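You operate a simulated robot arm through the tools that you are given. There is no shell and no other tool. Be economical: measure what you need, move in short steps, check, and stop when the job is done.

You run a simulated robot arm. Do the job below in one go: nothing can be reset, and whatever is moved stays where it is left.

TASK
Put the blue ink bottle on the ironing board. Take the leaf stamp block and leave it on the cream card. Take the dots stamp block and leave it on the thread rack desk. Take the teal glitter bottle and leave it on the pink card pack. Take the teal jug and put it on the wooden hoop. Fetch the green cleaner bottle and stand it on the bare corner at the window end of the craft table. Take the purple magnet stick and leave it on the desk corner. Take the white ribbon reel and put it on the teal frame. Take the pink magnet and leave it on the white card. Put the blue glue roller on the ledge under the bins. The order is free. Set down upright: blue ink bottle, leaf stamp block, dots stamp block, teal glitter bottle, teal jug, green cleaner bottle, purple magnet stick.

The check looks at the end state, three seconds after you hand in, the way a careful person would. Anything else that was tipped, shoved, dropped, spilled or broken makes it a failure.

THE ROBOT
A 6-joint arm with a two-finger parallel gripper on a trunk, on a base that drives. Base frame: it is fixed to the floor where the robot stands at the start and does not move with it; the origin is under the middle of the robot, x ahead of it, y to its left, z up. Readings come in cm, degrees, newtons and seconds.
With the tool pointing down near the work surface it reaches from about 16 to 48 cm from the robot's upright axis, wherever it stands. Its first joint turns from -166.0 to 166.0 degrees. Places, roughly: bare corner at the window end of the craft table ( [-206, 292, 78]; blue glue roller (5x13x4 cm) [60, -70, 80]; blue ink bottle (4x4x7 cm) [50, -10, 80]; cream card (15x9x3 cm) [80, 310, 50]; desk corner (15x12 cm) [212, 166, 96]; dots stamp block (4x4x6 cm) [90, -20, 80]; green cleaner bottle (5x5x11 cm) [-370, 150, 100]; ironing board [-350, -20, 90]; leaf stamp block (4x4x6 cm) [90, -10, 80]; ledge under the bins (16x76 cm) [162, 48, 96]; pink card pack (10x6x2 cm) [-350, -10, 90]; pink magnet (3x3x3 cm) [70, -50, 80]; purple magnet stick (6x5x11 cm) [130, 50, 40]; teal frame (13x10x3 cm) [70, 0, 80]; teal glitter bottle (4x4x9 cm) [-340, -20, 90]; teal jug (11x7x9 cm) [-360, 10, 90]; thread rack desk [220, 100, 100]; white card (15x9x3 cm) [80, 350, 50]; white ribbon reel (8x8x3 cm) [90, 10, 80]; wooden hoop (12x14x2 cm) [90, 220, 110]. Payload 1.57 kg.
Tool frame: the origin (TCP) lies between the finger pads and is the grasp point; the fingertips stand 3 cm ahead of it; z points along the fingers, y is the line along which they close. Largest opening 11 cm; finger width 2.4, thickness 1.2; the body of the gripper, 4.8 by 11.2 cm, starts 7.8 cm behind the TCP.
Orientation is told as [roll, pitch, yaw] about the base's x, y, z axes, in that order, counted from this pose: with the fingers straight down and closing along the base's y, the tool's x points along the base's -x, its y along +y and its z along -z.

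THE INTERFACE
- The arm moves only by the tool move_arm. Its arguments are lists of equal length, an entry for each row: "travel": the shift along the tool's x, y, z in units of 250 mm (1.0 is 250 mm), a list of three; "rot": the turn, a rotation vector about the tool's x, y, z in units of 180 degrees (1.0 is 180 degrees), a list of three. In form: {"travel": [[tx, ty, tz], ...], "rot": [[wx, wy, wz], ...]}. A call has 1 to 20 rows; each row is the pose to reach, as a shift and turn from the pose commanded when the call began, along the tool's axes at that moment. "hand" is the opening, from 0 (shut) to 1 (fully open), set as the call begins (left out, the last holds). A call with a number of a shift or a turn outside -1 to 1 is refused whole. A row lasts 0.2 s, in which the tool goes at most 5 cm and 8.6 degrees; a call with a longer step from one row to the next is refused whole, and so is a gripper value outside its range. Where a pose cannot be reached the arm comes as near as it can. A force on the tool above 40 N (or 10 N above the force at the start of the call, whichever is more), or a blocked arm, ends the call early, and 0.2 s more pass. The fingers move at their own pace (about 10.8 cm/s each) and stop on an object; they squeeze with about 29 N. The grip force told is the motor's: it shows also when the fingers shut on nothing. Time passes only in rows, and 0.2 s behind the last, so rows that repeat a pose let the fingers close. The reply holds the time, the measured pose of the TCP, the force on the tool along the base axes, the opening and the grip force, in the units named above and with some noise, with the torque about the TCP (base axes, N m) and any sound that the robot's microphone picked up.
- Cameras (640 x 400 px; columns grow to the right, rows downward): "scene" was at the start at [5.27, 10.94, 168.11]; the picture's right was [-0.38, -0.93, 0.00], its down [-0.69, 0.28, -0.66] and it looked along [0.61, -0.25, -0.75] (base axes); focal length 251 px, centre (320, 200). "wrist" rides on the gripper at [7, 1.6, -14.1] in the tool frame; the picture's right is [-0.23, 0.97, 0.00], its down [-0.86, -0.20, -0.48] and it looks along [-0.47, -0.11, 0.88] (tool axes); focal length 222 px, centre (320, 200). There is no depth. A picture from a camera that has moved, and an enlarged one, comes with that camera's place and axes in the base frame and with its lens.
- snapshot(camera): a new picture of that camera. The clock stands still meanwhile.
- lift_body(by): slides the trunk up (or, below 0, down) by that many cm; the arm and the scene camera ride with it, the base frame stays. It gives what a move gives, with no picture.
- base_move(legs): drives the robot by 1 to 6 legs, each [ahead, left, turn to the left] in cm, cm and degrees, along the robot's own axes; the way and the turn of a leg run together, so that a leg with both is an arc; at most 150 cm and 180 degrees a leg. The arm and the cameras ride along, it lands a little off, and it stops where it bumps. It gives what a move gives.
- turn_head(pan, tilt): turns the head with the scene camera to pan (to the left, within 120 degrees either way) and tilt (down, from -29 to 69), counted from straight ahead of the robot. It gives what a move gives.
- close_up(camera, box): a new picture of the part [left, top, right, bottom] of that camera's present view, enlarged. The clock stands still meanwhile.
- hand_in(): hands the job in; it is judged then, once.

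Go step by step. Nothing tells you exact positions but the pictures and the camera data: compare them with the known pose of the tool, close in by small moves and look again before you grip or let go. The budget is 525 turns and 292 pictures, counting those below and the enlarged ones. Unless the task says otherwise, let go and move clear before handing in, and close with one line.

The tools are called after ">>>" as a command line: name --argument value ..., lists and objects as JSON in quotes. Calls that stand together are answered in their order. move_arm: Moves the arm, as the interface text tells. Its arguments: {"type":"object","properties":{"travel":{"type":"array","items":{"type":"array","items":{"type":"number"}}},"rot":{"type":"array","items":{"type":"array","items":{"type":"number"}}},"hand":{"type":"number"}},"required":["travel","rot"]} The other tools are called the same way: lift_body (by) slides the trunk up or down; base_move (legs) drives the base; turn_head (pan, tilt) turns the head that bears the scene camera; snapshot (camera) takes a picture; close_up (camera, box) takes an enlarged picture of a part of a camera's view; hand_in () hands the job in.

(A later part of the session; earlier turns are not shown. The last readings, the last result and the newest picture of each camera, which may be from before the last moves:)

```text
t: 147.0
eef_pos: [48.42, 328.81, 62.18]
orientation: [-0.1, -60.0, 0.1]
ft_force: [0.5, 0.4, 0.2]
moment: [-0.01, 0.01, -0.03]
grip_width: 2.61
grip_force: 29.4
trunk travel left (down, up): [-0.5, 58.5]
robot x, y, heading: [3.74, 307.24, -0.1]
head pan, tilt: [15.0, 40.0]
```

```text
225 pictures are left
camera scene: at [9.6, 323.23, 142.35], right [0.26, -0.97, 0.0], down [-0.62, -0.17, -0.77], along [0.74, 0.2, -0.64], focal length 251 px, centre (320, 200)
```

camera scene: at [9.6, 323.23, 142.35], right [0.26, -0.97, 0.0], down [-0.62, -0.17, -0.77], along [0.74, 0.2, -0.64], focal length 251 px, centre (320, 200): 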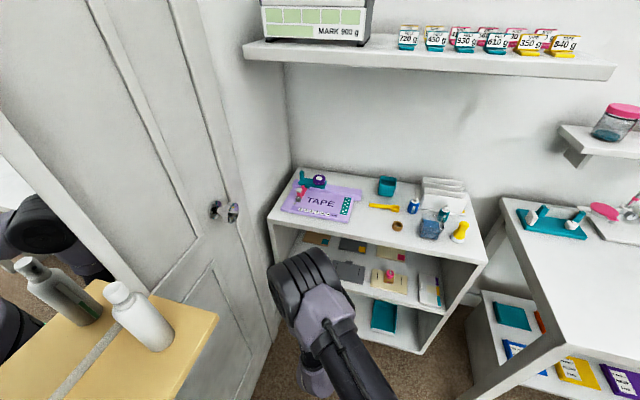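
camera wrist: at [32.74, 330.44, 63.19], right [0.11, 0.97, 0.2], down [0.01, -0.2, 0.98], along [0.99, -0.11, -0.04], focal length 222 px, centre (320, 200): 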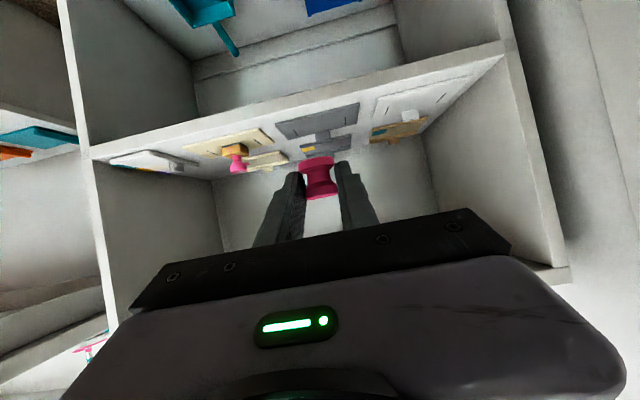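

To keep the elbow away from the door tray, I shorten the arm, advance the base past the tray, then go left.

>>> move_arm --travel '[[0.055, 0, -0.095], [0.11, 0, -0.19], [0.16, 0, -0.277], [0.16, 0, -0.277]]' --rot '[[0, 0, 0], [0, 0, 0], [0, 0, 0], [0, 0, 0]]'

>>> base_move --legs '[[18, 0, 0]]'

>>> snapshot --camera "scene"

```text
t: 148.0
eef_pos: [40.41, 328.55, 62.17]
orientation: [-0.1, -59.9, 0.1]
ft_force: [-0.2, 0.5, -0.6]
moment: [-0.01, 0.0, -0.02]
grip_width: 2.59
grip_force: 28.8
trunk travel left (down, up): [-0.5, 58.5]
robot x, y, heading: [3.48, 306.96, 0.1]
head pan, tilt: [15.0, 40.0]
```

```text
t: 149.6
eef_pos: [58.73, 328.39, 62.2]
orientation: [-0.1, -60.0, -0.1]
ft_force: [0.6, 0.2, 0.4]
moment: [0.02, -0.01, -0.02]
grip_width: 2.64
grip_force: 29.2
trunk travel left (down, up): [-0.5, 58.5]
robot x, y, heading: [21.45, 306.98, -0.1]
head pan, tilt: [15.0, 40.0]
```

```text
224 pictures are left
camera scene: at [27.79, 323.2, 142.35], right [0.26, -0.97, 0.0], down [-0.62, -0.17, -0.77], along [0.74, 0.2, -0.64], focal length 251 px, centre (320, 200)
```

scene: 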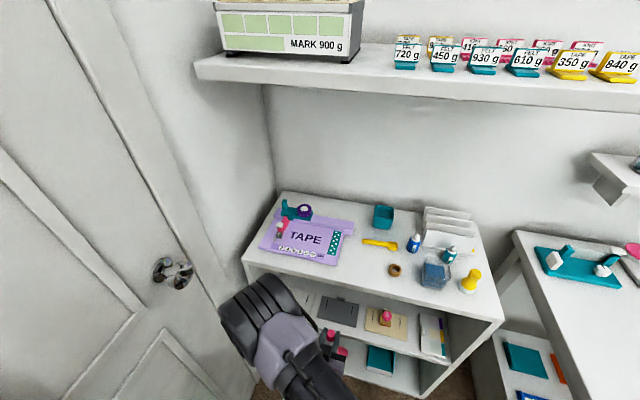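

Now I move the arm left to the white card's line.

>>> move_arm --travel '[[0.03, 0.15, 0.017], [0.06, 0.3, 0.035], [0.09, 0.45, 0.05], [0.12, 0.6, 0.07], [0.12, 0.712, 0.07], [0.12, 0.712, 0.07]]' --rot '[[0, 0, 0], [0, 0, 0], [0, 0, 0], [0, 0, 0], [0, 0, 0], [0, 0, 0]]'

>>> snapshot --camera "wrist"

>>> snapshot --camera "scene"

```text
t: 151.0
eef_pos: [58.63, 346.23, 58.71]
orientation: [0.0, -59.9, 0.1]
ft_force: [0.1, 0.3, -1.1]
moment: [0.0, 0.01, -0.02]
grip_width: 2.62
grip_force: 29.0
trunk travel left (down, up): [-0.5, 58.5]
robot x, y, heading: [21.55, 306.71, 0.1]
head pan, tilt: [15.0, 40.0]
```

```text
223 pictures are left
camera wrist: at [42.86, 347.96, 59.82], right [0.12, 0.97, 0.2], down [0.01, -0.2, 0.98], along [0.99, -0.11, -0.04], focal length 222 px, centre (320, 200)
```

wrist: 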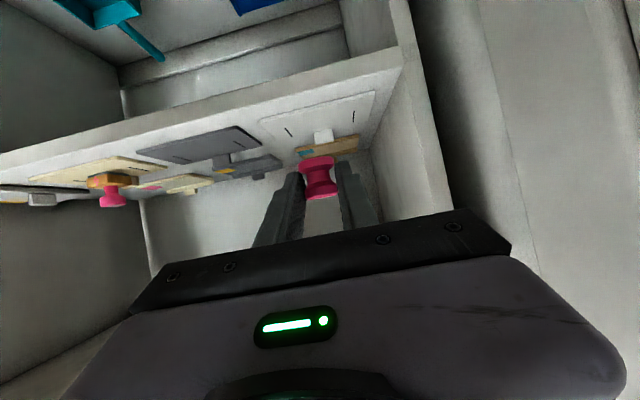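

```text
222 pictures are left
camera scene: at [27.79, 323.21, 142.35], right [0.26, -0.97, 0.0], down [-0.62, -0.17, -0.77], along [0.74, 0.2, -0.64], focal length 251 px, centre (320, 200)
```

scene: 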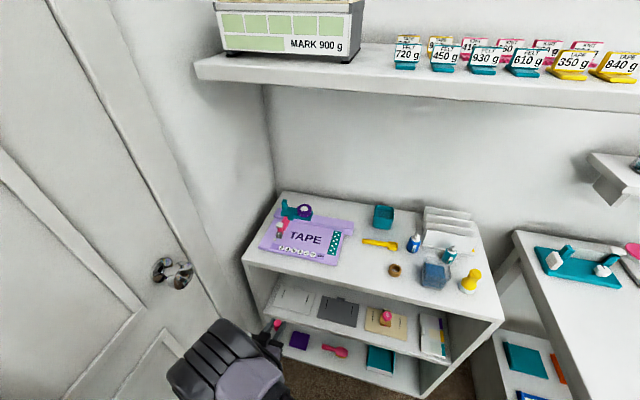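

White card centre is (74.5, 346.6). I lower to z≈54 and drive ahead 14.7 cm.

>>> move_arm --travel '[[0.08, 0.005, 0.047], [0.156, 0.01, 0.09], [0.156, 0.01, 0.09]]' --rot '[[0, 0, 0], [0, 0, 0], [0, 0, 0]]'

>>> base_move --legs '[[14.7, 0, 0]]'

>>> snapshot --camera "wrist"

```text
t: 151.8
eef_pos: [58.49, 346.45, 54.24]
orientation: [-0.1, -59.9, -0.1]
ft_force: [-1.0, 0.2, 0.3]
moment: [0.03, -0.01, -0.01]
grip_width: 2.61
grip_force: 28.9
trunk travel left (down, up): [-0.5, 58.5]
robot x, y, heading: [21.5, 307.41, -0.2]
head pan, tilt: [15.0, 40.0]
```

```text
t: 153.1
eef_pos: [73.34, 346.39, 54.17]
orientation: [0.0, -60.0, -0.1]
ft_force: [0.2, 0.2, -1.2]
moment: [-0.01, 0.05, 0.01]
grip_width: 2.62
grip_force: 28.8
trunk travel left (down, up): [-0.5, 58.5]
robot x, y, heading: [36.14, 307.44, -0.3]
head pan, tilt: [15.0, 40.0]
```

```text
221 pictures are left
camera wrist: at [57.57, 348.12, 55.28], right [0.12, 0.97, 0.2], down [0.01, -0.2, 0.98], along [0.99, -0.11, -0.04], focal length 222 px, centre (320, 200)
```

wrist: 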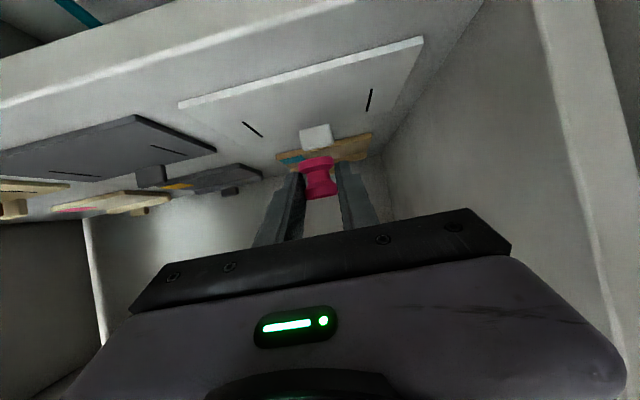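

I lower onto the card in small steps.

>>> move_arm --travel '[[0.05, 0, 0.03], [0.104, 0, 0.06], [0.118, 0, 0.068], [0.13, 0, 0.075], [0.13, 0, 0.075]]' --rot '[[0, 0, 0], [0, 0, 0], [0, 0, 0], [0, 0, 0], [0, 0, 0]]'

>>> snapshot --camera "wrist"

```text
t: 154.3
eef_pos: [73.37, 346.31, 50.47]
orientation: [-0.1, -60.0, -0.1]
ft_force: [-0.2, 0.4, -0.4]
moment: [-0.03, -0.01, -0.01]
grip_width: 2.65
grip_force: 28.8
trunk travel left (down, up): [-0.5, 58.5]
robot x, y, heading: [36.03, 307.21, -0.1]
head pan, tilt: [15.0, 40.0]
```

```text
220 pictures are left
camera wrist: at [57.62, 348.04, 51.52], right [0.12, 0.97, 0.2], down [0.01, -0.2, 0.98], along [0.99, -0.11, -0.04], focal length 222 px, centre (320, 200)
```

wrist: 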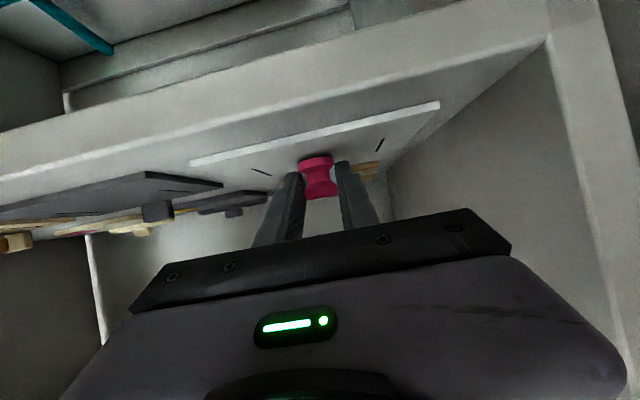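

>>> move_arm --travel '[[0.014, 0, 0.008], [0.021, 0, 0.012], [0.028, 0, 0.016], [0.033, 0, 0.019]]' --rot '[[0, 0, 0], [0, 0, 0], [0, 0, 0], [0, 0, 0]]'

```text
t: 155.2
eef_pos: [73.57, 346.4, 50.03]
orientation: [0.4, -60.5, -0.5]
ft_force: [-0.6, -2.9, 21.7]
moment: [-0.09, -0.31, -0.09]
grip_width: 2.65
grip_force: 29.2
trunk travel left (down, up): [-0.5, 58.5]
robot x, y, heading: [36.38, 307.05, -0.2]
head pan, tilt: [15.0, 40.0]
stopped in row 4: the force on the tool passed its limit at 43 N (the readings are from after the stop); the commanded pose is now the measured one
```

Contact. I ease up a hair, open and withdraw.

>>> move_arm --travel '[[-0.008, 0, -0.004], [-0.008, 0, -0.004]]' --rot '[[0, 0, 0], [0, 0, 0]]'

>>> move_arm --travel '[[0, 0, 0], [0, 0, 0], [0, 0, 0], [0, 0, -0.08], [0, 0, -0.16], [0, 0, -0.24]]' --rot '[[0, 0, 0], [0, 0, 0], [0, 0, 0], [0, 0, 0], [0, 0, 0], [0, 0, 0]]' --hand 0.5

>>> snapshot --camera "wrist"

```text
t: 155.8
eef_pos: [73.38, 346.52, 50.0]
orientation: [0.2, -60.2, -0.3]
ft_force: [3.4, 2.3, 11.2]
moment: [0.07, -0.24, 0.06]
grip_width: 2.66
grip_force: 28.4
trunk travel left (down, up): [-0.5, 58.5]
robot x, y, heading: [36.63, 307.02, -0.3]
head pan, tilt: [15.0, 40.0]
```

```text
t: 157.2
eef_pos: [68.1, 346.6, 52.87]
orientation: [0.1, -60.0, -0.2]
ft_force: [0.6, -0.3, 0.7]
moment: [0.03, 0.01, 0.03]
grip_width: 5.49
grip_force: 0.0
trunk travel left (down, up): [-0.5, 58.5]
robot x, y, heading: [35.94, 307.48, 0.1]
head pan, tilt: [15.0, 40.0]
```

```text
219 pictures are left
camera wrist: at [52.4, 348.31, 53.95], right [0.12, 0.97, 0.2], down [0.01, -0.2, 0.98], along [0.99, -0.11, -0.03], focal length 222 px, centre (320, 200)
```

wrist: 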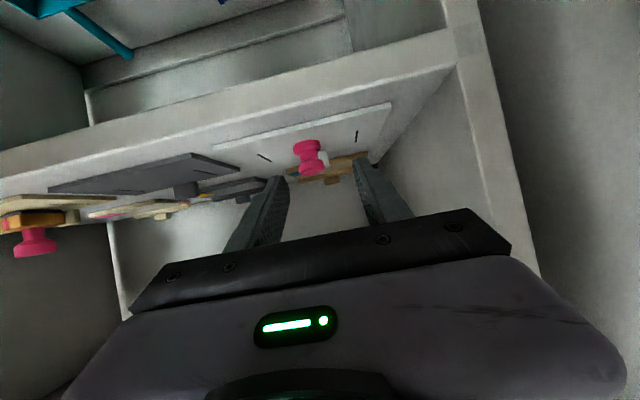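

The magnet stands on the white card. I back out, bring the arm right and raise the trunk.

>>> base_move --legs '[[-11, 0, 0]]'

>>> move_arm --travel '[[-0.05, -0.18, -0.03], [-0.1, -0.36, -0.06], [-0.15, -0.54, -0.09], [-0.2, -0.72, -0.12], [-0.25, -0.88, -0.15], [-0.25, -1.0, -0.15]]' --rot '[[0, 0, 0], [0, 0, 0], [0, 0, 0], [0, 0, 0], [0, 0, 0], [0, 0, 0]]'

>>> base_move --legs '[[-30, -3, 0]]'

>>> lift_body --by 27

>>> turn_head --pan -60 --tilt 35

>>> snapshot --camera "scene"

```text
t: 158.4
eef_pos: [57.38, 346.67, 52.88]
orientation: [0.1, -60.2, -0.3]
ft_force: [1.1, 0.1, 0.0]
moment: [0.03, 0.02, -0.04]
grip_width: 5.5
grip_force: 0.1
trunk travel left (down, up): [-0.5, 58.5]
robot x, y, heading: [25.38, 306.87, -0.0]
head pan, tilt: [15.0, 40.0]
```

```text
t: 160.0
eef_pos: [59.69, 326.36, 60.36]
orientation: [16.0, -62.8, -14.4]
ft_force: [-0.2, 1.0, -0.2]
moment: [-0.05, -0.01, 0.0]
grip_width: 5.48
grip_force: 0.1
trunk travel left (down, up): [-0.5, 58.5]
robot x, y, heading: [25.3, 307.26, -0.3]
head pan, tilt: [15.0, 40.0]
stopped in row 6: the arm was blocked; the commanded pose is now the measured one
```

```text
t: 162.1
eef_pos: [30.03, 323.39, 60.24]
orientation: [15.8, -62.9, -14.1]
ft_force: [0.4, -0.1, -1.1]
moment: [0.02, 0.0, -0.01]
grip_width: 5.49
grip_force: 0.0
trunk travel left (down, up): [-0.5, 58.5]
robot x, y, heading: [-4.05, 304.18, -0.1]
head pan, tilt: [15.0, 40.0]
```

```text
t: 164.8
eef_pos: [30.1, 323.48, 87.38]
orientation: [15.9, -62.8, -14.1]
ft_force: [0.5, 0.9, 0.0]
moment: [0.02, 0.0, -0.04]
grip_width: 5.5
grip_force: 0.0
trunk travel left (down, up): [-27.5, 31.5]
robot x, y, heading: [-4.27, 303.58, -0.1]
head pan, tilt: [15.0, 40.0]
```

```text
t: 166.3
eef_pos: [30.08, 323.55, 87.29]
orientation: [15.9, -62.9, -14.2]
ft_force: [0.0, -0.6, 0.5]
moment: [-0.02, -0.03, 0.02]
grip_width: 5.48
grip_force: 0.0
trunk travel left (down, up): [-27.5, 31.5]
robot x, y, heading: [-3.85, 304.13, 0.0]
head pan, tilt: [-60.0, 35.0]
```

```text
218 pictures are left
camera scene: at [-1.8, 310.36, 170.1], right [-0.86, -0.5, 0.0], down [-0.29, 0.5, -0.82], along [0.41, -0.71, -0.57], focal length 251 px, centre (320, 200)
```

scene: 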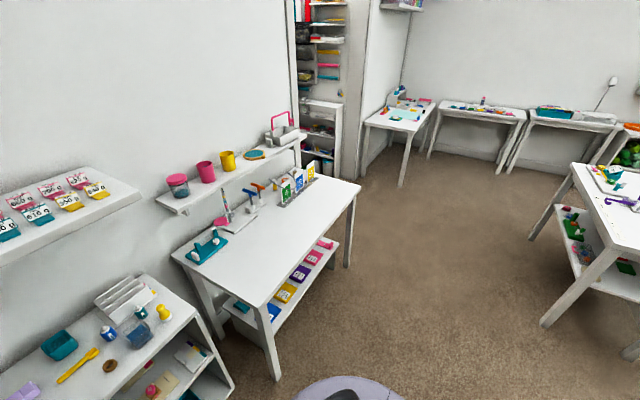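

The arm skewed again near its inner limit but is clear. I return it to tool-down with more extension.

>>> move_arm --travel '[[-0.16, 0, 0.05], [-0.32, 0, 0.1], [-0.48, 0, 0.15], [-0.48, 0, 0.15], [-0.48, 0, 0.15], [-0.48, 0, 0.15], [-0.48, 0, 0.15], [-0.48, 0, 0.15], [-0.48, 0, 0.15], [-0.48, 0, 0.15], [-0.48, 0, 0.15], [-0.48, 0, 0.15]]' --rot '[[0, 0, 0], [0, 0, 0], [0, 0, 0], [0.0045, 0.0443, -0.0028], [0.009, 0.0885, -0.0055], [0.0134, 0.1328, -0.0083], [0.0179, 0.177, -0.011], [0.0223, 0.2213, -0.0138], [0.0268, 0.2655, -0.0165], [0.0312, 0.3098, -0.0193], [0.0357, 0.354, -0.022], [0.0357, 0.354, -0.022]]'

>>> base_move --legs '[[-12, 0, 0], [0, -150, 0], [0, -60, 0]]'

>>> turn_head --pan 0 --tilt 25

>>> snapshot --camera "scene"

```text
t: 168.9
eef_pos: [35.08, 320.68, 93.59]
orientation: [-2.2, -3.8, 0.1]
ft_force: [-0.1, 1.2, -0.3]
moment: [-0.02, -0.02, 0.02]
grip_width: 5.48
grip_force: 0.0
out of reach, approached as far as the arm can: row 10, 11, 12
trunk travel left (down, up): [-27.5, 31.5]
robot x, y, heading: [-4.28, 304.26, -0.0]
head pan, tilt: [-60.0, 35.0]
```

```text
t: 180.2
eef_pos: [26.18, 109.86, 93.59]
orientation: [-2.2, -3.8, 1.1]
ft_force: [0.5, -0.3, -0.8]
moment: [0.01, 0.03, -0.02]
grip_width: 5.49
grip_force: 0.0
trunk travel left (down, up): [-27.5, 31.5]
robot x, y, heading: [-12.61, 92.47, 1.3]
head pan, tilt: [-60.0, 35.0]
```

```text
t: 181.5
eef_pos: [26.22, 109.84, 93.68]
orientation: [-2.1, -3.8, 1.1]
ft_force: [-0.2, -0.7, 0.5]
moment: [0.02, -0.04, -0.01]
grip_width: 5.5
grip_force: 0.1
trunk travel left (down, up): [-27.5, 31.5]
robot x, y, heading: [-12.63, 92.72, 1.2]
head pan, tilt: [0.0, 25.0]
```

```text
217 pictures are left
camera scene: at [-5.82, 106.53, 171.68], right [0.02, -1.0, 0.0], down [-0.42, -0.01, -0.91], along [0.91, 0.02, -0.42], focal length 251 px, centre (320, 200)
```

scene: 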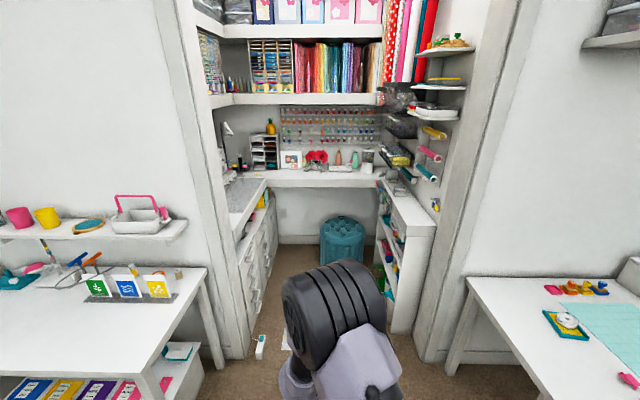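

I enlarge the closet nook to locate desk, ledge and shelves.

>>> close_up --camera "scene" --box '[200, 90, 440, 240]'

>>> close_up --camera "scene" --box '[350, 140, 470, 340]'

```text
2.67 times, centred on (320, 165) of scene
camera zoom: at [-5.82, 106.53, 171.68], right [0.02, -1.0, 0.0], down [-0.42, -0.01, -0.91], along [0.91, 0.02, -0.42], focal length 670 px, centre (320, 293)
```

zoom: 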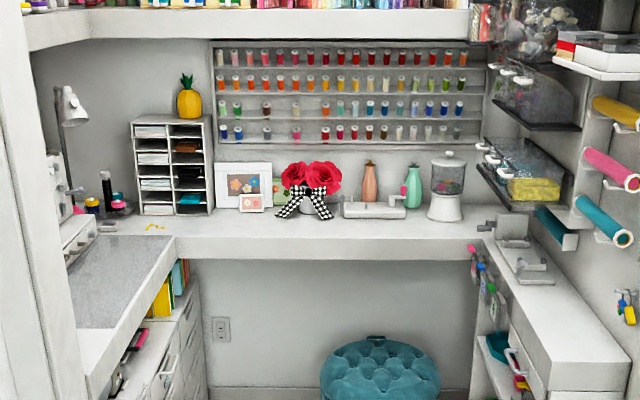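

```text
2.00 times, centred on (410, 240) of scene
camera zoom: at [-5.82, 106.53, 171.68], right [0.02, -1.0, 0.0], down [-0.42, -0.01, -0.91], along [0.91, 0.02, -0.42], focal length 503 px, centre (140, 120)
```

zoom: 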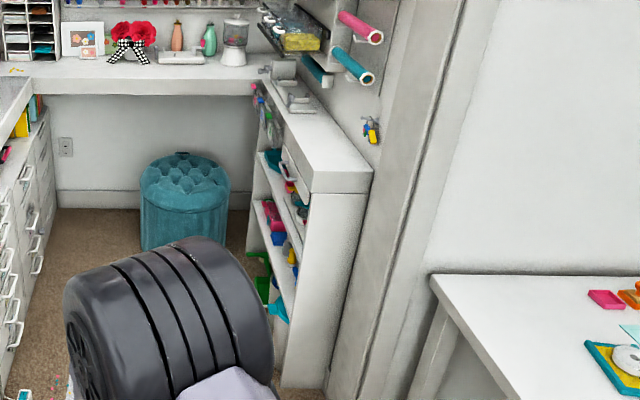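

The nook is clear: back desk front at x≈199, ledge on the right cabinet, desk corner at left-back. Next the dots stamp: I level the tool and drive back to the first table.

>>> move_arm --travel '[[0, -0.15, -0.15], [0, -0.3, -0.3], [0, -0.45, -0.3], [0, -0.6, -0.3]]' --rot '[[-0.0117, 0.0211, 0], [-0.0117, 0.0211, 0], [-0.0117, 0.0211, 0], [-0.0117, 0.0211, 0]]'

>>> base_move --legs '[[0, -91, -1.2], [40, 0, 0]]'

>>> snapshot --camera "wrist"

```text
refused: row 1 steps farther than a row can; nothing moved
```

```text
t: 188.4
eef_pos: [67.21, 17.76, 93.6]
orientation: [-2.1, -3.6, -0.5]
ft_force: [0.1, -0.1, -0.1]
moment: [-0.06, -0.02, -0.01]
grip_width: 5.49
grip_force: 0.1
trunk travel left (down, up): [-27.5, 31.5]
robot x, y, heading: [27.51, 1.62, -0.9]
head pan, tilt: [0.0, 25.0]
```

```text
214 pictures are left
camera wrist: at [59.39, 20.0, 107.22], right [0.24, 0.97, -0.02], down [0.82, -0.19, 0.54], along [0.52, -0.15, -0.84], focal length 222 px, centre (320, 200)
```

wrist: 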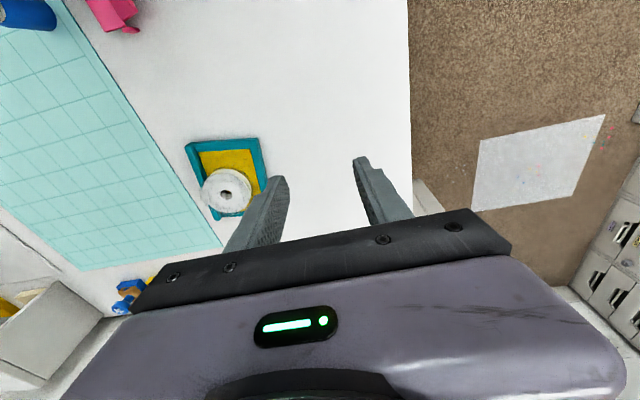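

I level the tool, raise it, and move over to the dots stamp.

>>> move_arm --travel '[[0, 0, -0.12], [0, -0.15, -0.2], [-0.06, -0.32, -0.2], [-0.12, -0.49, -0.2], [-0.18, -0.66, -0.2], [-0.24, -0.83, -0.2], [-0.3, -1.0, -0.2]]' --rot '[[-0.0117, 0.0205, -0.003], [-0.0117, 0.0205, -0.003], [-0.0117, 0.0205, -0.003], [-0.0117, 0.0205, -0.003], [-0.0117, 0.0205, -0.003], [-0.0117, 0.0205, -0.003], [-0.0117, 0.0205, -0.003]]'

>>> move_arm --travel '[[-0.14, -0.1, 0], [-0.28, -0.2, 0], [-0.42, -0.3, 0], [-0.55, -0.38, 0.1], [-0.55, -0.38, 0.2], [-0.55, -0.38, 0.2]]' --rot '[[0, 0, 0], [0, 0, 0], [0, 0, 0], [0, 0, 0], [0, 0, 0], [0, 0, 0]]'

>>> snapshot --camera "wrist"

```text
t: 190.0
eef_pos: [67.8, -8.53, 94.91]
orientation: [-3.8, -1.9, 0.5]
ft_force: [-0.3, 0.2, 0.2]
moment: [-0.04, 0.03, 0.0]
grip_width: 5.53
grip_force: 0.1
out of reach, approached as far as the arm can: row 1, 2, 3, 4, 5, 6, 7
trunk travel left (down, up): [-27.5, 31.5]
robot x, y, heading: [27.49, 1.65, -0.4]
head pan, tilt: [0.0, 25.0]
```

```text
t: 191.4
eef_pos: [79.73, -18.44, 90.22]
orientation: [-11.5, -8.3, 0.5]
ft_force: [0.5, -0.1, 0.2]
moment: [0.03, 0.03, -0.01]
grip_width: 5.5
grip_force: 0.1
out of reach, approached as far as the arm can: row 1, 2, 3, 4, 5, 6
trunk travel left (down, up): [-27.5, 31.5]
robot x, y, heading: [27.79, 1.44, -0.5]
head pan, tilt: [0.0, 25.0]
```

```text
213 pictures are left
camera wrist: at [70.88, -14.01, 102.52], right [0.25, 0.96, -0.16], down [0.77, -0.09, 0.63], along [0.58, -0.28, -0.76], focal length 222 px, centre (320, 200)
```

wrist: 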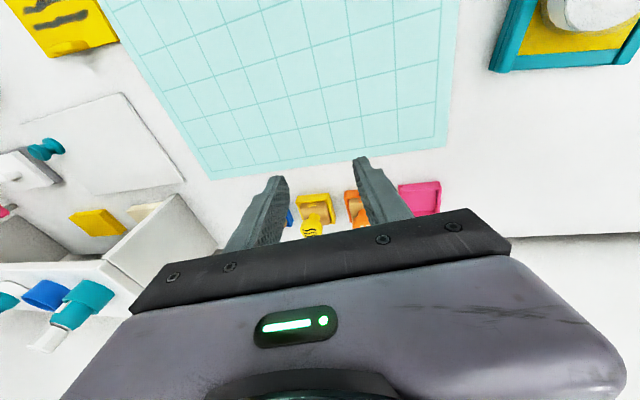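

The arm seems to be in an awkward joint branch. I look at it from the head camera.

>>> turn_head --pan 0 --tilt 60

>>> snapshot --camera "scene"

```text
t: 192.4
eef_pos: [79.7, -18.27, 90.22]
orientation: [-11.5, -8.2, 0.4]
ft_force: [0.3, 0.3, -0.1]
moment: [0.01, 0.0, -0.02]
grip_width: 5.51
grip_force: 0.0
trunk travel left (down, up): [-27.5, 31.5]
robot x, y, heading: [27.95, 1.32, -0.4]
head pan, tilt: [0.0, 60.0]
```

```text
212 pictures are left
camera scene: at [32.54, 15.36, 166.68], right [-0.01, -1.0, 0.0], down [-0.87, 0.01, -0.5], along [0.5, 0.0, -0.87], focal length 251 px, centre (320, 200)
```

scene: 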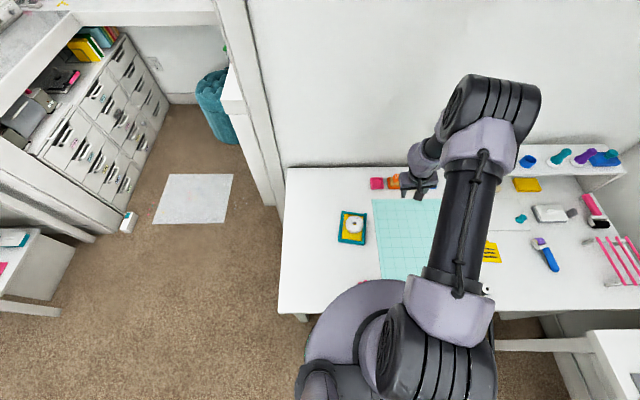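

I bring the tool back toward the initial neutral pose, levelling it, to see if the branch recovers.

>>> move_arm --travel '[[0.1, 0, -0.1], [0.22, 0, -0.22], [0.38, 0, -0.32], [0.54, 0, -0.38], [0.7, -0.05, -0.43], [0.7, -0.05, -0.43], [0.7, -0.05, -0.43]]' --rot '[[-0.02, 0.015, 0], [-0.04, 0.03, 0], [-0.064, 0.046, 0], [-0.064, 0.046, 0], [-0.064, 0.046, 0], [-0.064, 0.046, 0], [-0.064, 0.046, 0]]'

>>> snapshot --camera "scene"

```text
t: 194.0
eef_pos: [60.87, -11.44, 95.96]
orientation: [-3.7, 6.4, -2.5]
ft_force: [-0.3, 0.2, -0.1]
moment: [0.02, -0.02, 0.02]
grip_width: 5.5
grip_force: 0.0
out of reach, approached as far as the arm can: row 1, 2, 3, 4, 5, 6, 7
trunk travel left (down, up): [-27.5, 31.5]
robot x, y, heading: [27.57, 1.76, -0.3]
head pan, tilt: [0.0, 60.0]
```

```text
211 pictures are left
camera scene: at [32.48, 15.38, 166.67], right [-0.01, -1.0, 0.0], down [-0.87, 0.01, -0.5], along [0.5, 0.0, -0.87], focal length 251 px, centre (320, 200)
```

scene: 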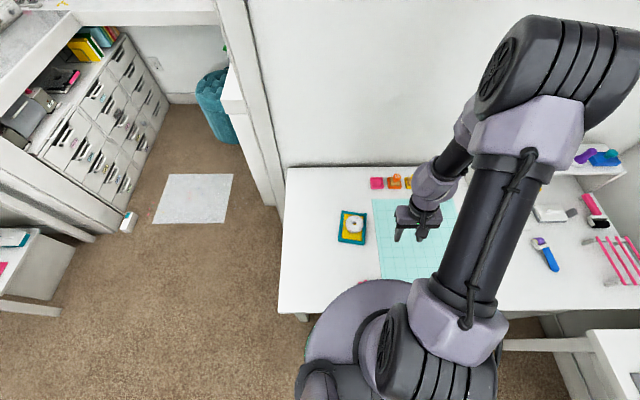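

>>> move_arm --travel '[[-0.15, -0.06, -0.04], [-0.3, -0.12, -0.08], [-0.45, -0.18, -0.12], [-0.6, -0.24, -0.16], [-0.76, -0.34, -0.2], [-0.76, -0.34, -0.2], [-0.76, -0.34, -0.2]]' --rot '[[-0.0206, -0.0356, -0.014], [-0.0206, -0.0356, -0.014], [-0.0206, -0.0356, -0.014], [-0.0206, -0.0356, -0.014], [-0.0206, -0.0356, -0.014], [-0.0206, -0.0356, -0.014], [-0.0206, -0.0356, -0.014]]'

>>> snapshot --camera "scene"

```text
t: 195.6
eef_pos: [73.39, -16.78, 94.61]
orientation: [-8.0, -1.8, -0.8]
ft_force: [0.4, -0.4, 0.5]
moment: [0.02, 0.01, -0.01]
grip_width: 5.51
grip_force: 0.1
out of reach, approached as far as the arm can: row 1, 2, 3, 4, 5, 6, 7
trunk travel left (down, up): [-27.5, 31.5]
robot x, y, heading: [27.66, 1.31, -0.3]
head pan, tilt: [0.0, 60.0]
```

```text
210 pictures are left
camera scene: at [32.55, 15.36, 166.67], right [-0.01, -1.0, 0.0], down [-0.87, 0.01, -0.5], along [0.5, 0.0, -0.87], focal length 251 px, centre (320, 200)
```

scene: 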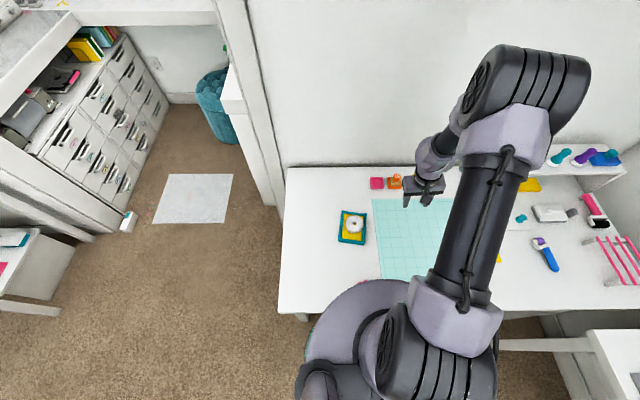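

I try tilting to -60° at long reach (which worked before) to shake the solver out, then untilt there.

>>> move_arm --travel '[[0, 0.04, -0.06], [0, 0.04, -0.12], [0, 0.04, -0.2], [0, 0.04, -0.2], [0, 0.04, -0.2], [0, 0.04, -0.2], [0, 0.04, -0.2], [0, 0.04, -0.2], [0, 0.04, -0.2]]' --rot '[[-0.01, -0.04, 0], [-0.02, -0.08, 0], [-0.03, -0.12, 0], [-0.04, -0.16, 0], [-0.04, -0.2, 0], [-0.04, -0.24, 0], [-0.04, -0.28, 0], [-0.04, -0.32, 0], [-0.04, -0.32, 0]]'

>>> snapshot --camera "scene"

```text
t: 197.6
eef_pos: [80.78, -22.83, 108.08]
orientation: [2.1, -55.2, 2.1]
ft_force: [-0.2, 0.5, 0.0]
moment: [-0.03, -0.01, -0.02]
grip_width: 5.53
grip_force: 0.0
out of reach, approached as far as the arm can: row 1, 2, 4, 5, 6, 7, 8, 9
trunk travel left (down, up): [-27.5, 31.5]
robot x, y, heading: [28.26, 1.65, -0.3]
head pan, tilt: [0.0, 60.0]
```

```text
209 pictures are left
camera scene: at [32.54, 15.4, 166.67], right [-0.01, -1.0, 0.0], down [-0.87, 0.01, -0.5], along [0.5, 0.0, -0.87], focal length 251 px, centre (320, 200)
```

scene: 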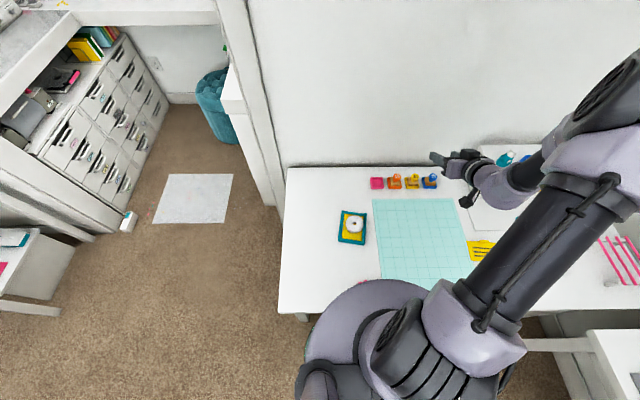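

I go back to tool-down and test whether a tool yaw frees the limit.

>>> move_arm --travel '[[0, 0.1, 0], [0, 0.2, 0], [0, 0.3, 0], [0, 0.4, 0], [0, 0.4, 0], [0, 0.4, 0], [0, 0.4, 0], [0, 0.4, 0]]' --rot '[[0, 0.04, 0], [0, 0.08, 0], [0, 0.12, 0], [0, 0.16, 0], [0, 0.2, 0], [0, 0.24, 0], [0, 0.28, 0], [0, 0.306, 0]]'

>>> move_arm --travel '[[0, 0, 0], [0, 0, 0], [0, 0, 0], [0, 0, 0]]' --rot '[[0, 0, 0.04], [0, 0, 0.08], [0, 0, 0.12], [0, 0, 0.12]]'

>>> move_arm --travel '[[0, 0, 0], [0, 0, 0], [0, 0, 0], [0, 0, 0], [0, 0, 0], [0, 0, 0]]' --rot '[[0, 0, -0.04], [0, 0, -0.08], [0, 0, -0.12], [0, 0, -0.16], [0, 0, -0.2], [0, 0, -0.24]]'

```text
t: 199.4
eef_pos: [80.19, -12.98, 108.08]
orientation: [1.1, 0.0, 3.9]
ft_force: [-0.3, 0.0, 0.0]
moment: [0.02, 0.01, 0.05]
grip_width: 5.49
grip_force: 0.1
trunk travel left (down, up): [-27.5, 31.5]
robot x, y, heading: [27.7, 1.62, -0.2]
head pan, tilt: [0.0, 60.0]
```

```text
t: 200.4
eef_pos: [80.22, -13.01, 108.08]
orientation: [1.2, 0.3, -17.8]
ft_force: [-0.4, -0.1, -0.2]
moment: [-0.01, 0.01, -0.01]
grip_width: 5.49
grip_force: 0.1
trunk travel left (down, up): [-27.5, 31.5]
robot x, y, heading: [27.48, 1.47, -0.5]
head pan, tilt: [0.0, 60.0]
```

```text
t: 201.8
eef_pos: [80.25, -12.88, 107.96]
orientation: [1.1, -0.6, 25.7]
ft_force: [-0.6, -0.4, -0.2]
moment: [0.02, 0.01, 0.01]
grip_width: 5.53
grip_force: 0.0
trunk travel left (down, up): [-27.5, 31.5]
robot x, y, heading: [27.4, 1.35, -0.5]
head pan, tilt: [0.0, 60.0]
```

The arm recovered and reaches again. I straighten the yaw and place the base nearer the dots stamp.

>>> move_arm --travel '[[0, 0, 0], [0.1, 0, 0], [0.2, 0, 0], [0.2, 0, 0]]' --rot '[[0.006, 0.003, 0.045], [0.006, 0.003, 0.09], [0.006, 0.003, 0.141], [0.006, 0.003, 0.141]]'

>>> base_move --legs '[[0, -12, 0.3], [6, 0, 0]]'

>>> snapshot --camera "wrist"

```text
refused: row 3 steps farther than a row can; nothing moved
```

```text
t: 203.6
eef_pos: [86.48, -24.66, 107.98]
orientation: [1.2, -0.5, 25.9]
ft_force: [0.9, -0.4, 0.0]
moment: [0.01, 0.0, -0.02]
grip_width: 5.48
grip_force: 0.0
trunk travel left (down, up): [-27.5, 31.5]
robot x, y, heading: [33.79, -10.47, -0.1]
head pan, tilt: [0.0, 60.0]
```

```text
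208 pictures are left
camera wrist: at [79.45, -26.42, 122.05], right [-0.22, 0.98, 0.02], down [0.86, 0.18, 0.48], along [0.47, 0.12, -0.88], focal length 222 px, centre (320, 200)
```

wrist: 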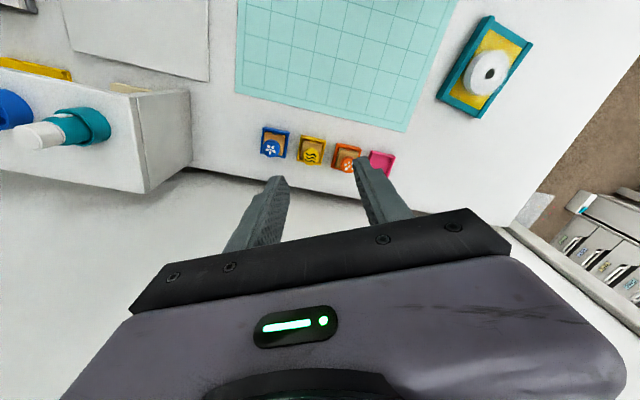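

I rotate the yaw back and move above the dots stamp.

>>> move_arm --travel '[[-0.08, 0.05, 0.0], [-0.16, 0.1, 0.0], [-0.24, 0.15, 0.0], [-0.34, 0.195, 0.1], [-0.34, 0.195, 0.26], [-0.34, 0.195, 0.44], [-0.34, 0.195, 0.6], [-0.34, 0.195, 0.6]]' --rot '[[0.006, 0.003, 0.036], [0.006, 0.003, 0.072], [0.006, 0.003, 0.108], [0.006, 0.003, 0.144], [0.006, 0.003, 0.144], [0.006, 0.003, 0.144], [0.006, 0.003, 0.144], [0.006, 0.003, 0.144]]'

>>> snapshot --camera "wrist"

```text
t: 205.4
eef_pos: [91.99, -16.44, 92.86]
orientation: [0.1, 0.3, 0.0]
ft_force: [-0.4, -0.6, -0.3]
moment: [0.03, 0.01, -0.04]
grip_width: 5.48
grip_force: 0.0
trunk travel left (down, up): [-27.5, 31.5]
robot x, y, heading: [33.7, -10.35, 0.1]
head pan, tilt: [0.0, 60.0]
```

```text
207 pictures are left
camera wrist: at [84.94, -14.74, 107.05], right [0.23, 0.97, 0.0], down [0.86, -0.2, 0.47], along [0.46, -0.11, -0.88], focal length 222 px, centre (320, 200)
```

wrist: 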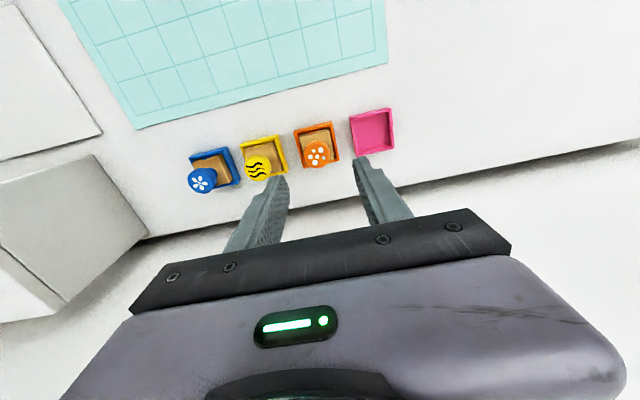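

Dots handle at (92.1, -16.7). I descend and grip it.

>>> move_arm --travel '[[-0.003, -0.009, 0.12], [-0.003, -0.009, 0.24], [-0.003, -0.009, 0.34], [-0.003, -0.009, 0.408], [-0.003, -0.009, 0.408]]' --rot '[[0, 0, 0], [0, 0, 0], [0, 0, 0], [0, 0, 0], [0, 0, 0]]'

>>> snapshot --camera "wrist"

```text
t: 206.6
eef_pos: [92.02, -16.45, 83.0]
orientation: [0.0, 0.2, 0.0]
ft_force: [0.0, -0.2, 0.9]
moment: [-0.02, 0.0, -0.01]
grip_width: 5.5
grip_force: 0.0
trunk travel left (down, up): [-27.5, 31.5]
robot x, y, heading: [33.39, -10.84, 0.1]
head pan, tilt: [0.0, 60.0]
```

```text
206 pictures are left
camera wrist: at [85.04, -14.75, 97.05], right [0.23, 0.97, 0.0], down [0.86, -0.2, 0.47], along [0.46, -0.11, -0.88], focal length 222 px, centre (320, 200)
```

wrist: 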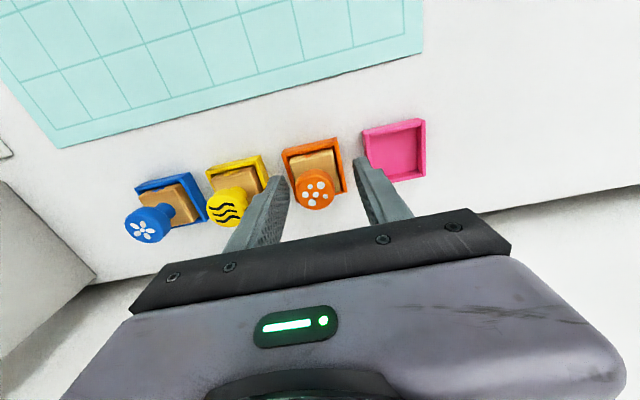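

>>> move_arm --travel '[[0.0, -0.008, 0.014], [0.0, -0.008, 0.014]]' --rot '[[0, 0, 0], [0, 0, 0]]'

>>> move_arm --travel '[[0, 0, 0], [0, 0, 0], [0, 0, 0], [0, 0, -0.06], [0, 0, -0.2], [0, 0, -0.4], [0, 0, -0.6]]' --rot '[[0, 0, 0], [0, 0, 0], [0, 0, 0], [0, 0, 0], [0, 0, 0], [0, 0, 0], [0, 0, 0]]' --hand 0

>>> snapshot --camera "wrist"

```text
t: 207.2
eef_pos: [91.93, -16.53, 82.45]
orientation: [0.0, 0.2, 0.0]
ft_force: [0.6, 0.2, 0.1]
moment: [0.0, 0.01, -0.04]
grip_width: 5.51
grip_force: 0.0
trunk travel left (down, up): [-27.5, 31.5]
robot x, y, heading: [33.66, -10.86, -0.1]
head pan, tilt: [0.0, 60.0]
```

```text
t: 208.8
eef_pos: [91.87, -16.56, 97.88]
orientation: [0.0, 0.3, 0.0]
ft_force: [0.2, 0.1, -0.5]
moment: [0.01, 0.0, 0.03]
grip_width: 3.08
grip_force: 29.4
trunk travel left (down, up): [-27.5, 31.5]
robot x, y, heading: [33.74, -10.66, -0.2]
head pan, tilt: [0.0, 60.0]
```

```text
205 pictures are left
camera wrist: at [84.94, -14.87, 111.92], right [0.23, 0.97, 0.0], down [0.86, -0.2, 0.47], along [0.46, -0.11, -0.88], focal length 222 px, centre (320, 200)
```

wrist: 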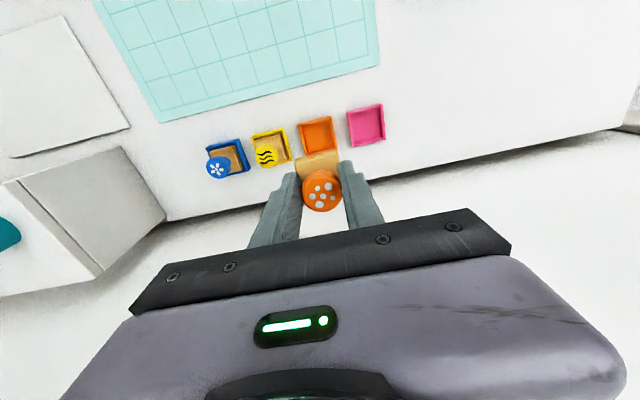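

Dots stamp held. I retract, back out, raise the trunk and head for the nook.

>>> move_arm --travel '[[0.1, 0, -0.12], [0.22, 0.03, -0.24], [0.38, 0.06, -0.34], [0.56, 0.1, -0.34], [0.72, 0.1, -0.34], [0.72, 0.1, -0.34]]' --rot '[[0, 0, 0], [0, 0, 0], [0, 0, 0], [0, 0, 0], [0, 0, 0], [0, 0, 0]]'

>>> base_move --legs '[[-48, 0, 0], [0, 115, 0]]'

>>> lift_body --by 15

>>> turn_head --pan 0 --tilt 30

>>> snapshot --camera "scene"

```text
t: 210.2
eef_pos: [74.07, -14.25, 106.4]
orientation: [0.0, 0.3, 0.0]
ft_force: [0.6, -0.2, -1.0]
moment: [-0.04, 0.01, -0.02]
grip_width: 3.07
grip_force: 29.1
trunk travel left (down, up): [-27.5, 31.5]
robot x, y, heading: [33.59, -10.46, -0.1]
head pan, tilt: [0.0, 60.0]
```

```text
t: 218.4
eef_pos: [24.88, 99.85, 106.42]
orientation: [0.0, 0.4, 0.9]
ft_force: [0.4, 0.3, 0.6]
moment: [-0.01, 0.0, -0.03]
grip_width: 3.05
grip_force: 29.6
trunk travel left (down, up): [-27.5, 31.5]
robot x, y, heading: [-15.72, 102.87, 0.7]
head pan, tilt: [0.0, 60.0]
```

```text
t: 220.2
eef_pos: [24.63, 99.8, 121.36]
orientation: [0.0, 0.4, 0.9]
ft_force: [0.4, 0.5, -0.6]
moment: [-0.01, -0.03, 0.02]
grip_width: 3.07
grip_force: 29.1
trunk travel left (down, up): [-42.5, 16.5]
robot x, y, heading: [-15.71, 102.53, 0.6]
head pan, tilt: [0.0, 60.0]
```

```text
t: 221.1
eef_pos: [24.73, 99.83, 121.53]
orientation: [-0.1, 0.3, 0.9]
ft_force: [0.6, -0.1, -0.3]
moment: [0.02, 0.0, 0.0]
grip_width: 3.04
grip_force: 29.6
trunk travel left (down, up): [-42.5, 16.5]
robot x, y, heading: [-15.87, 102.66, 0.8]
head pan, tilt: [0.0, 30.0]
```

```text
204 pictures are left
camera scene: at [-8.76, 116.87, 185.87], right [0.02, -1.0, 0.0], down [-0.5, -0.01, -0.87], along [0.87, 0.01, -0.5], focal length 251 px, centre (320, 200)
```

scene: 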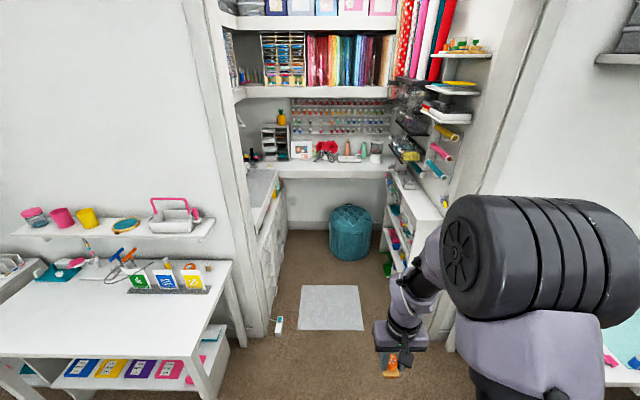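

The nook is about 96 cm wide and I'm centred. I lower the trunk a bit and drive in in two stages.

>>> lift_body --by -10

>>> base_move --legs '[[120, 0, -0.8]]'

>>> snapshot --camera "scene"

>>> turn_head --pan -60 --tilt 40

>>> snapshot --camera "scene"

>>> turn_head --pan 50 --tilt 40

>>> snapshot --camera "scene"

```text
t: 222.5
eef_pos: [24.77, 99.82, 111.42]
orientation: [0.0, 0.2, 0.9]
ft_force: [0.0, -0.9, 0.2]
moment: [0.01, 0.01, 0.0]
grip_width: 3.08
grip_force: 29.2
trunk travel left (down, up): [-32.5, 26.5]
robot x, y, heading: [-16.08, 102.6, 0.9]
head pan, tilt: [0.0, 30.0]
```

```text
t: 228.7
eef_pos: [148.0, 103.23, 111.3]
orientation: [0.0, 0.3, 1.7]
ft_force: [-0.1, -0.3, -0.2]
moment: [0.03, 0.01, -0.01]
grip_width: 3.05
grip_force: 29.4
trunk travel left (down, up): [-32.5, 26.5]
robot x, y, heading: [107.52, 105.59, 1.5]
head pan, tilt: [0.0, 30.0]
```

```text
203 pictures are left
camera scene: at [114.26, 119.78, 175.88], right [0.03, -1.0, 0.0], down [-0.5, -0.01, -0.87], along [0.87, 0.03, -0.5], focal length 251 px, centre (320, 200)
```

scene: 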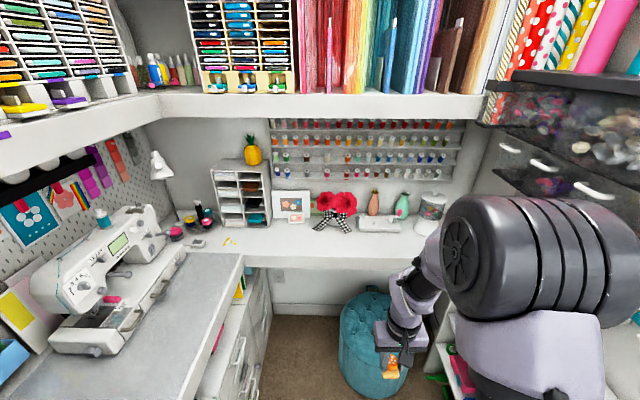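

```text
t: 230.0
eef_pos: [147.98, 103.14, 111.4]
orientation: [0.0, 0.2, 1.7]
ft_force: [0.8, -0.1, 0.3]
moment: [-0.02, 0.02, 0.02]
grip_width: 3.04
grip_force: 29.1
trunk travel left (down, up): [-32.5, 26.5]
robot x, y, heading: [107.41, 105.15, 1.8]
head pan, tilt: [-60.0, 40.0]
```

```text
202 pictures are left
camera scene: at [109.65, 112.28, 174.35], right [-0.85, -0.53, 0.0], down [-0.34, 0.55, -0.77], along [0.4, -0.65, -0.64], focal length 251 px, centre (320, 200)
```

scene: 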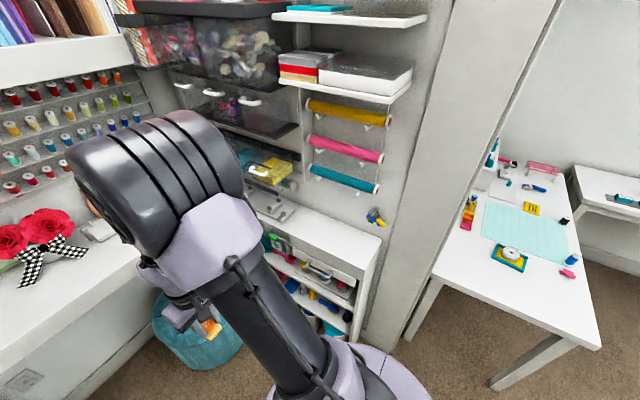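

```text
t: 231.9
eef_pos: [148.02, 103.11, 111.41]
orientation: [0.0, 0.3, 1.6]
ft_force: [0.1, 0.0, -0.8]
moment: [-0.01, 0.04, 0.0]
grip_width: 3.04
grip_force: 28.7
trunk travel left (down, up): [-32.5, 26.5]
robot x, y, heading: [107.53, 105.48, 1.6]
head pan, tilt: [50.0, 40.0]
```

```text
201 pictures are left
camera scene: at [110.46, 126.18, 174.35], right [0.78, -0.62, 0.0], down [-0.4, -0.5, -0.77], along [0.48, 0.6, -0.64], focal length 251 px, centre (320, 200)
```

scene: 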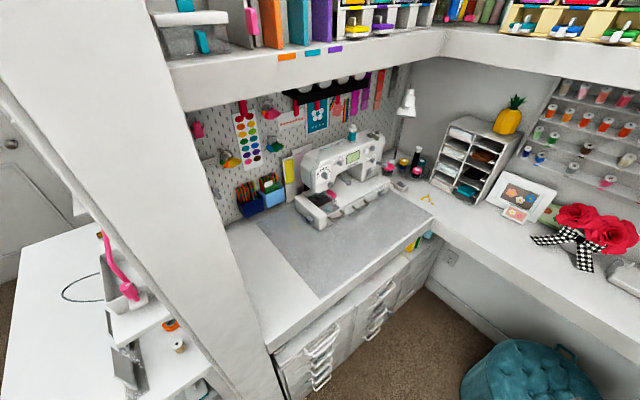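

Free desk strip is x≈198–218 in front of the flowers. I drive 43 cm further in and then extend over the desk.

>>> base_move --legs '[[43, -1, -1.6]]'

>>> move_arm --travel '[[-0.15, 0, 0], [-0.3, 0, 0], [-0.45, 0.0, 0.0], [-0.56, 0, 0.0], [-0.56, 0, 0.0]]' --rot '[[0, 0, 0], [0, 0, 0], [0, 0, 0], [0, 0, 0], [0, 0, 0]]'

>>> turn_head --pan -15 --tilt 45

>>> snapshot --camera "scene"

>>> snapshot --camera "wrist"

```text
t: 234.5
eef_pos: [191.25, 101.96, 111.41]
orientation: [0.0, 0.4, 0.3]
ft_force: [0.0, 0.1, -1.0]
moment: [0.01, 0.01, 0.01]
grip_width: 3.06
grip_force: 28.7
trunk travel left (down, up): [-32.5, 26.5]
robot x, y, heading: [150.9, 105.11, 0.2]
head pan, tilt: [50.0, 40.0]
```

```text
t: 235.7
eef_pos: [205.11, 102.05, 111.35]
orientation: [0.0, 0.3, 0.3]
ft_force: [-0.4, 1.3, -0.5]
moment: [0.02, 0.0, 0.0]
grip_width: 3.06
grip_force: 29.5
trunk travel left (down, up): [-32.5, 26.5]
robot x, y, heading: [151.03, 105.18, 0.3]
head pan, tilt: [50.0, 40.0]
```

```text
t: 237.1
eef_pos: [205.1, 102.0, 111.41]
orientation: [-0.1, 0.4, 0.3]
ft_force: [-0.4, -0.6, 0.1]
moment: [0.05, 0.0, 0.01]
grip_width: 3.05
grip_force: 28.4
trunk travel left (down, up): [-32.5, 26.5]
robot x, y, heading: [151.0, 105.5, 0.3]
head pan, tilt: [-15.0, 45.0]
```

```text
200 pictures are left
camera scene: at [156.74, 117.25, 173.62], right [-0.25, -0.97, 0.0], down [-0.68, 0.18, -0.71], along [0.68, -0.18, -0.71], focal length 251 px, centre (320, 200)
```

scene: 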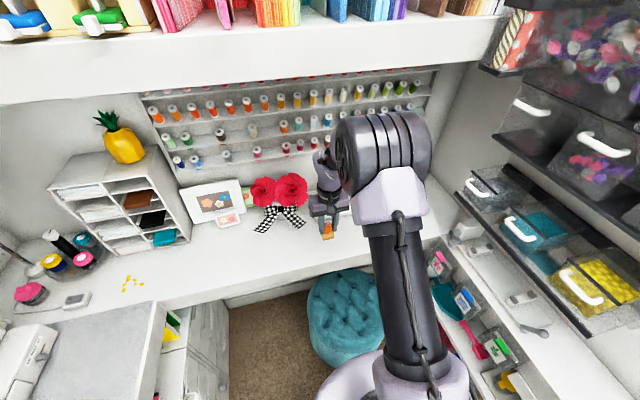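

```text
199 pictures are left
camera wrist: at [198.19, 103.64, 125.56], right [0.22, 0.97, 0.0], down [0.86, -0.2, 0.47], along [0.46, -0.11, -0.88], focal length 222 px, centre (320, 200)
```

wrist: 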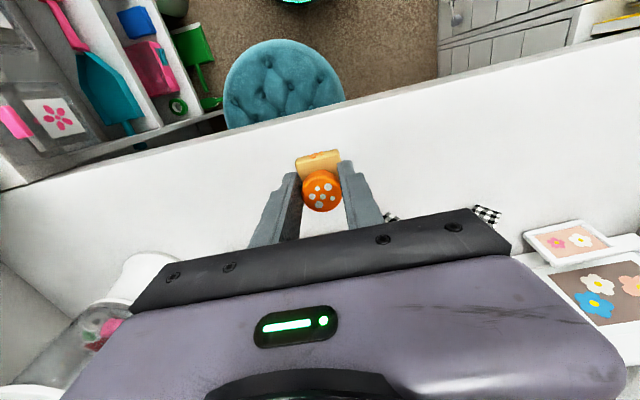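

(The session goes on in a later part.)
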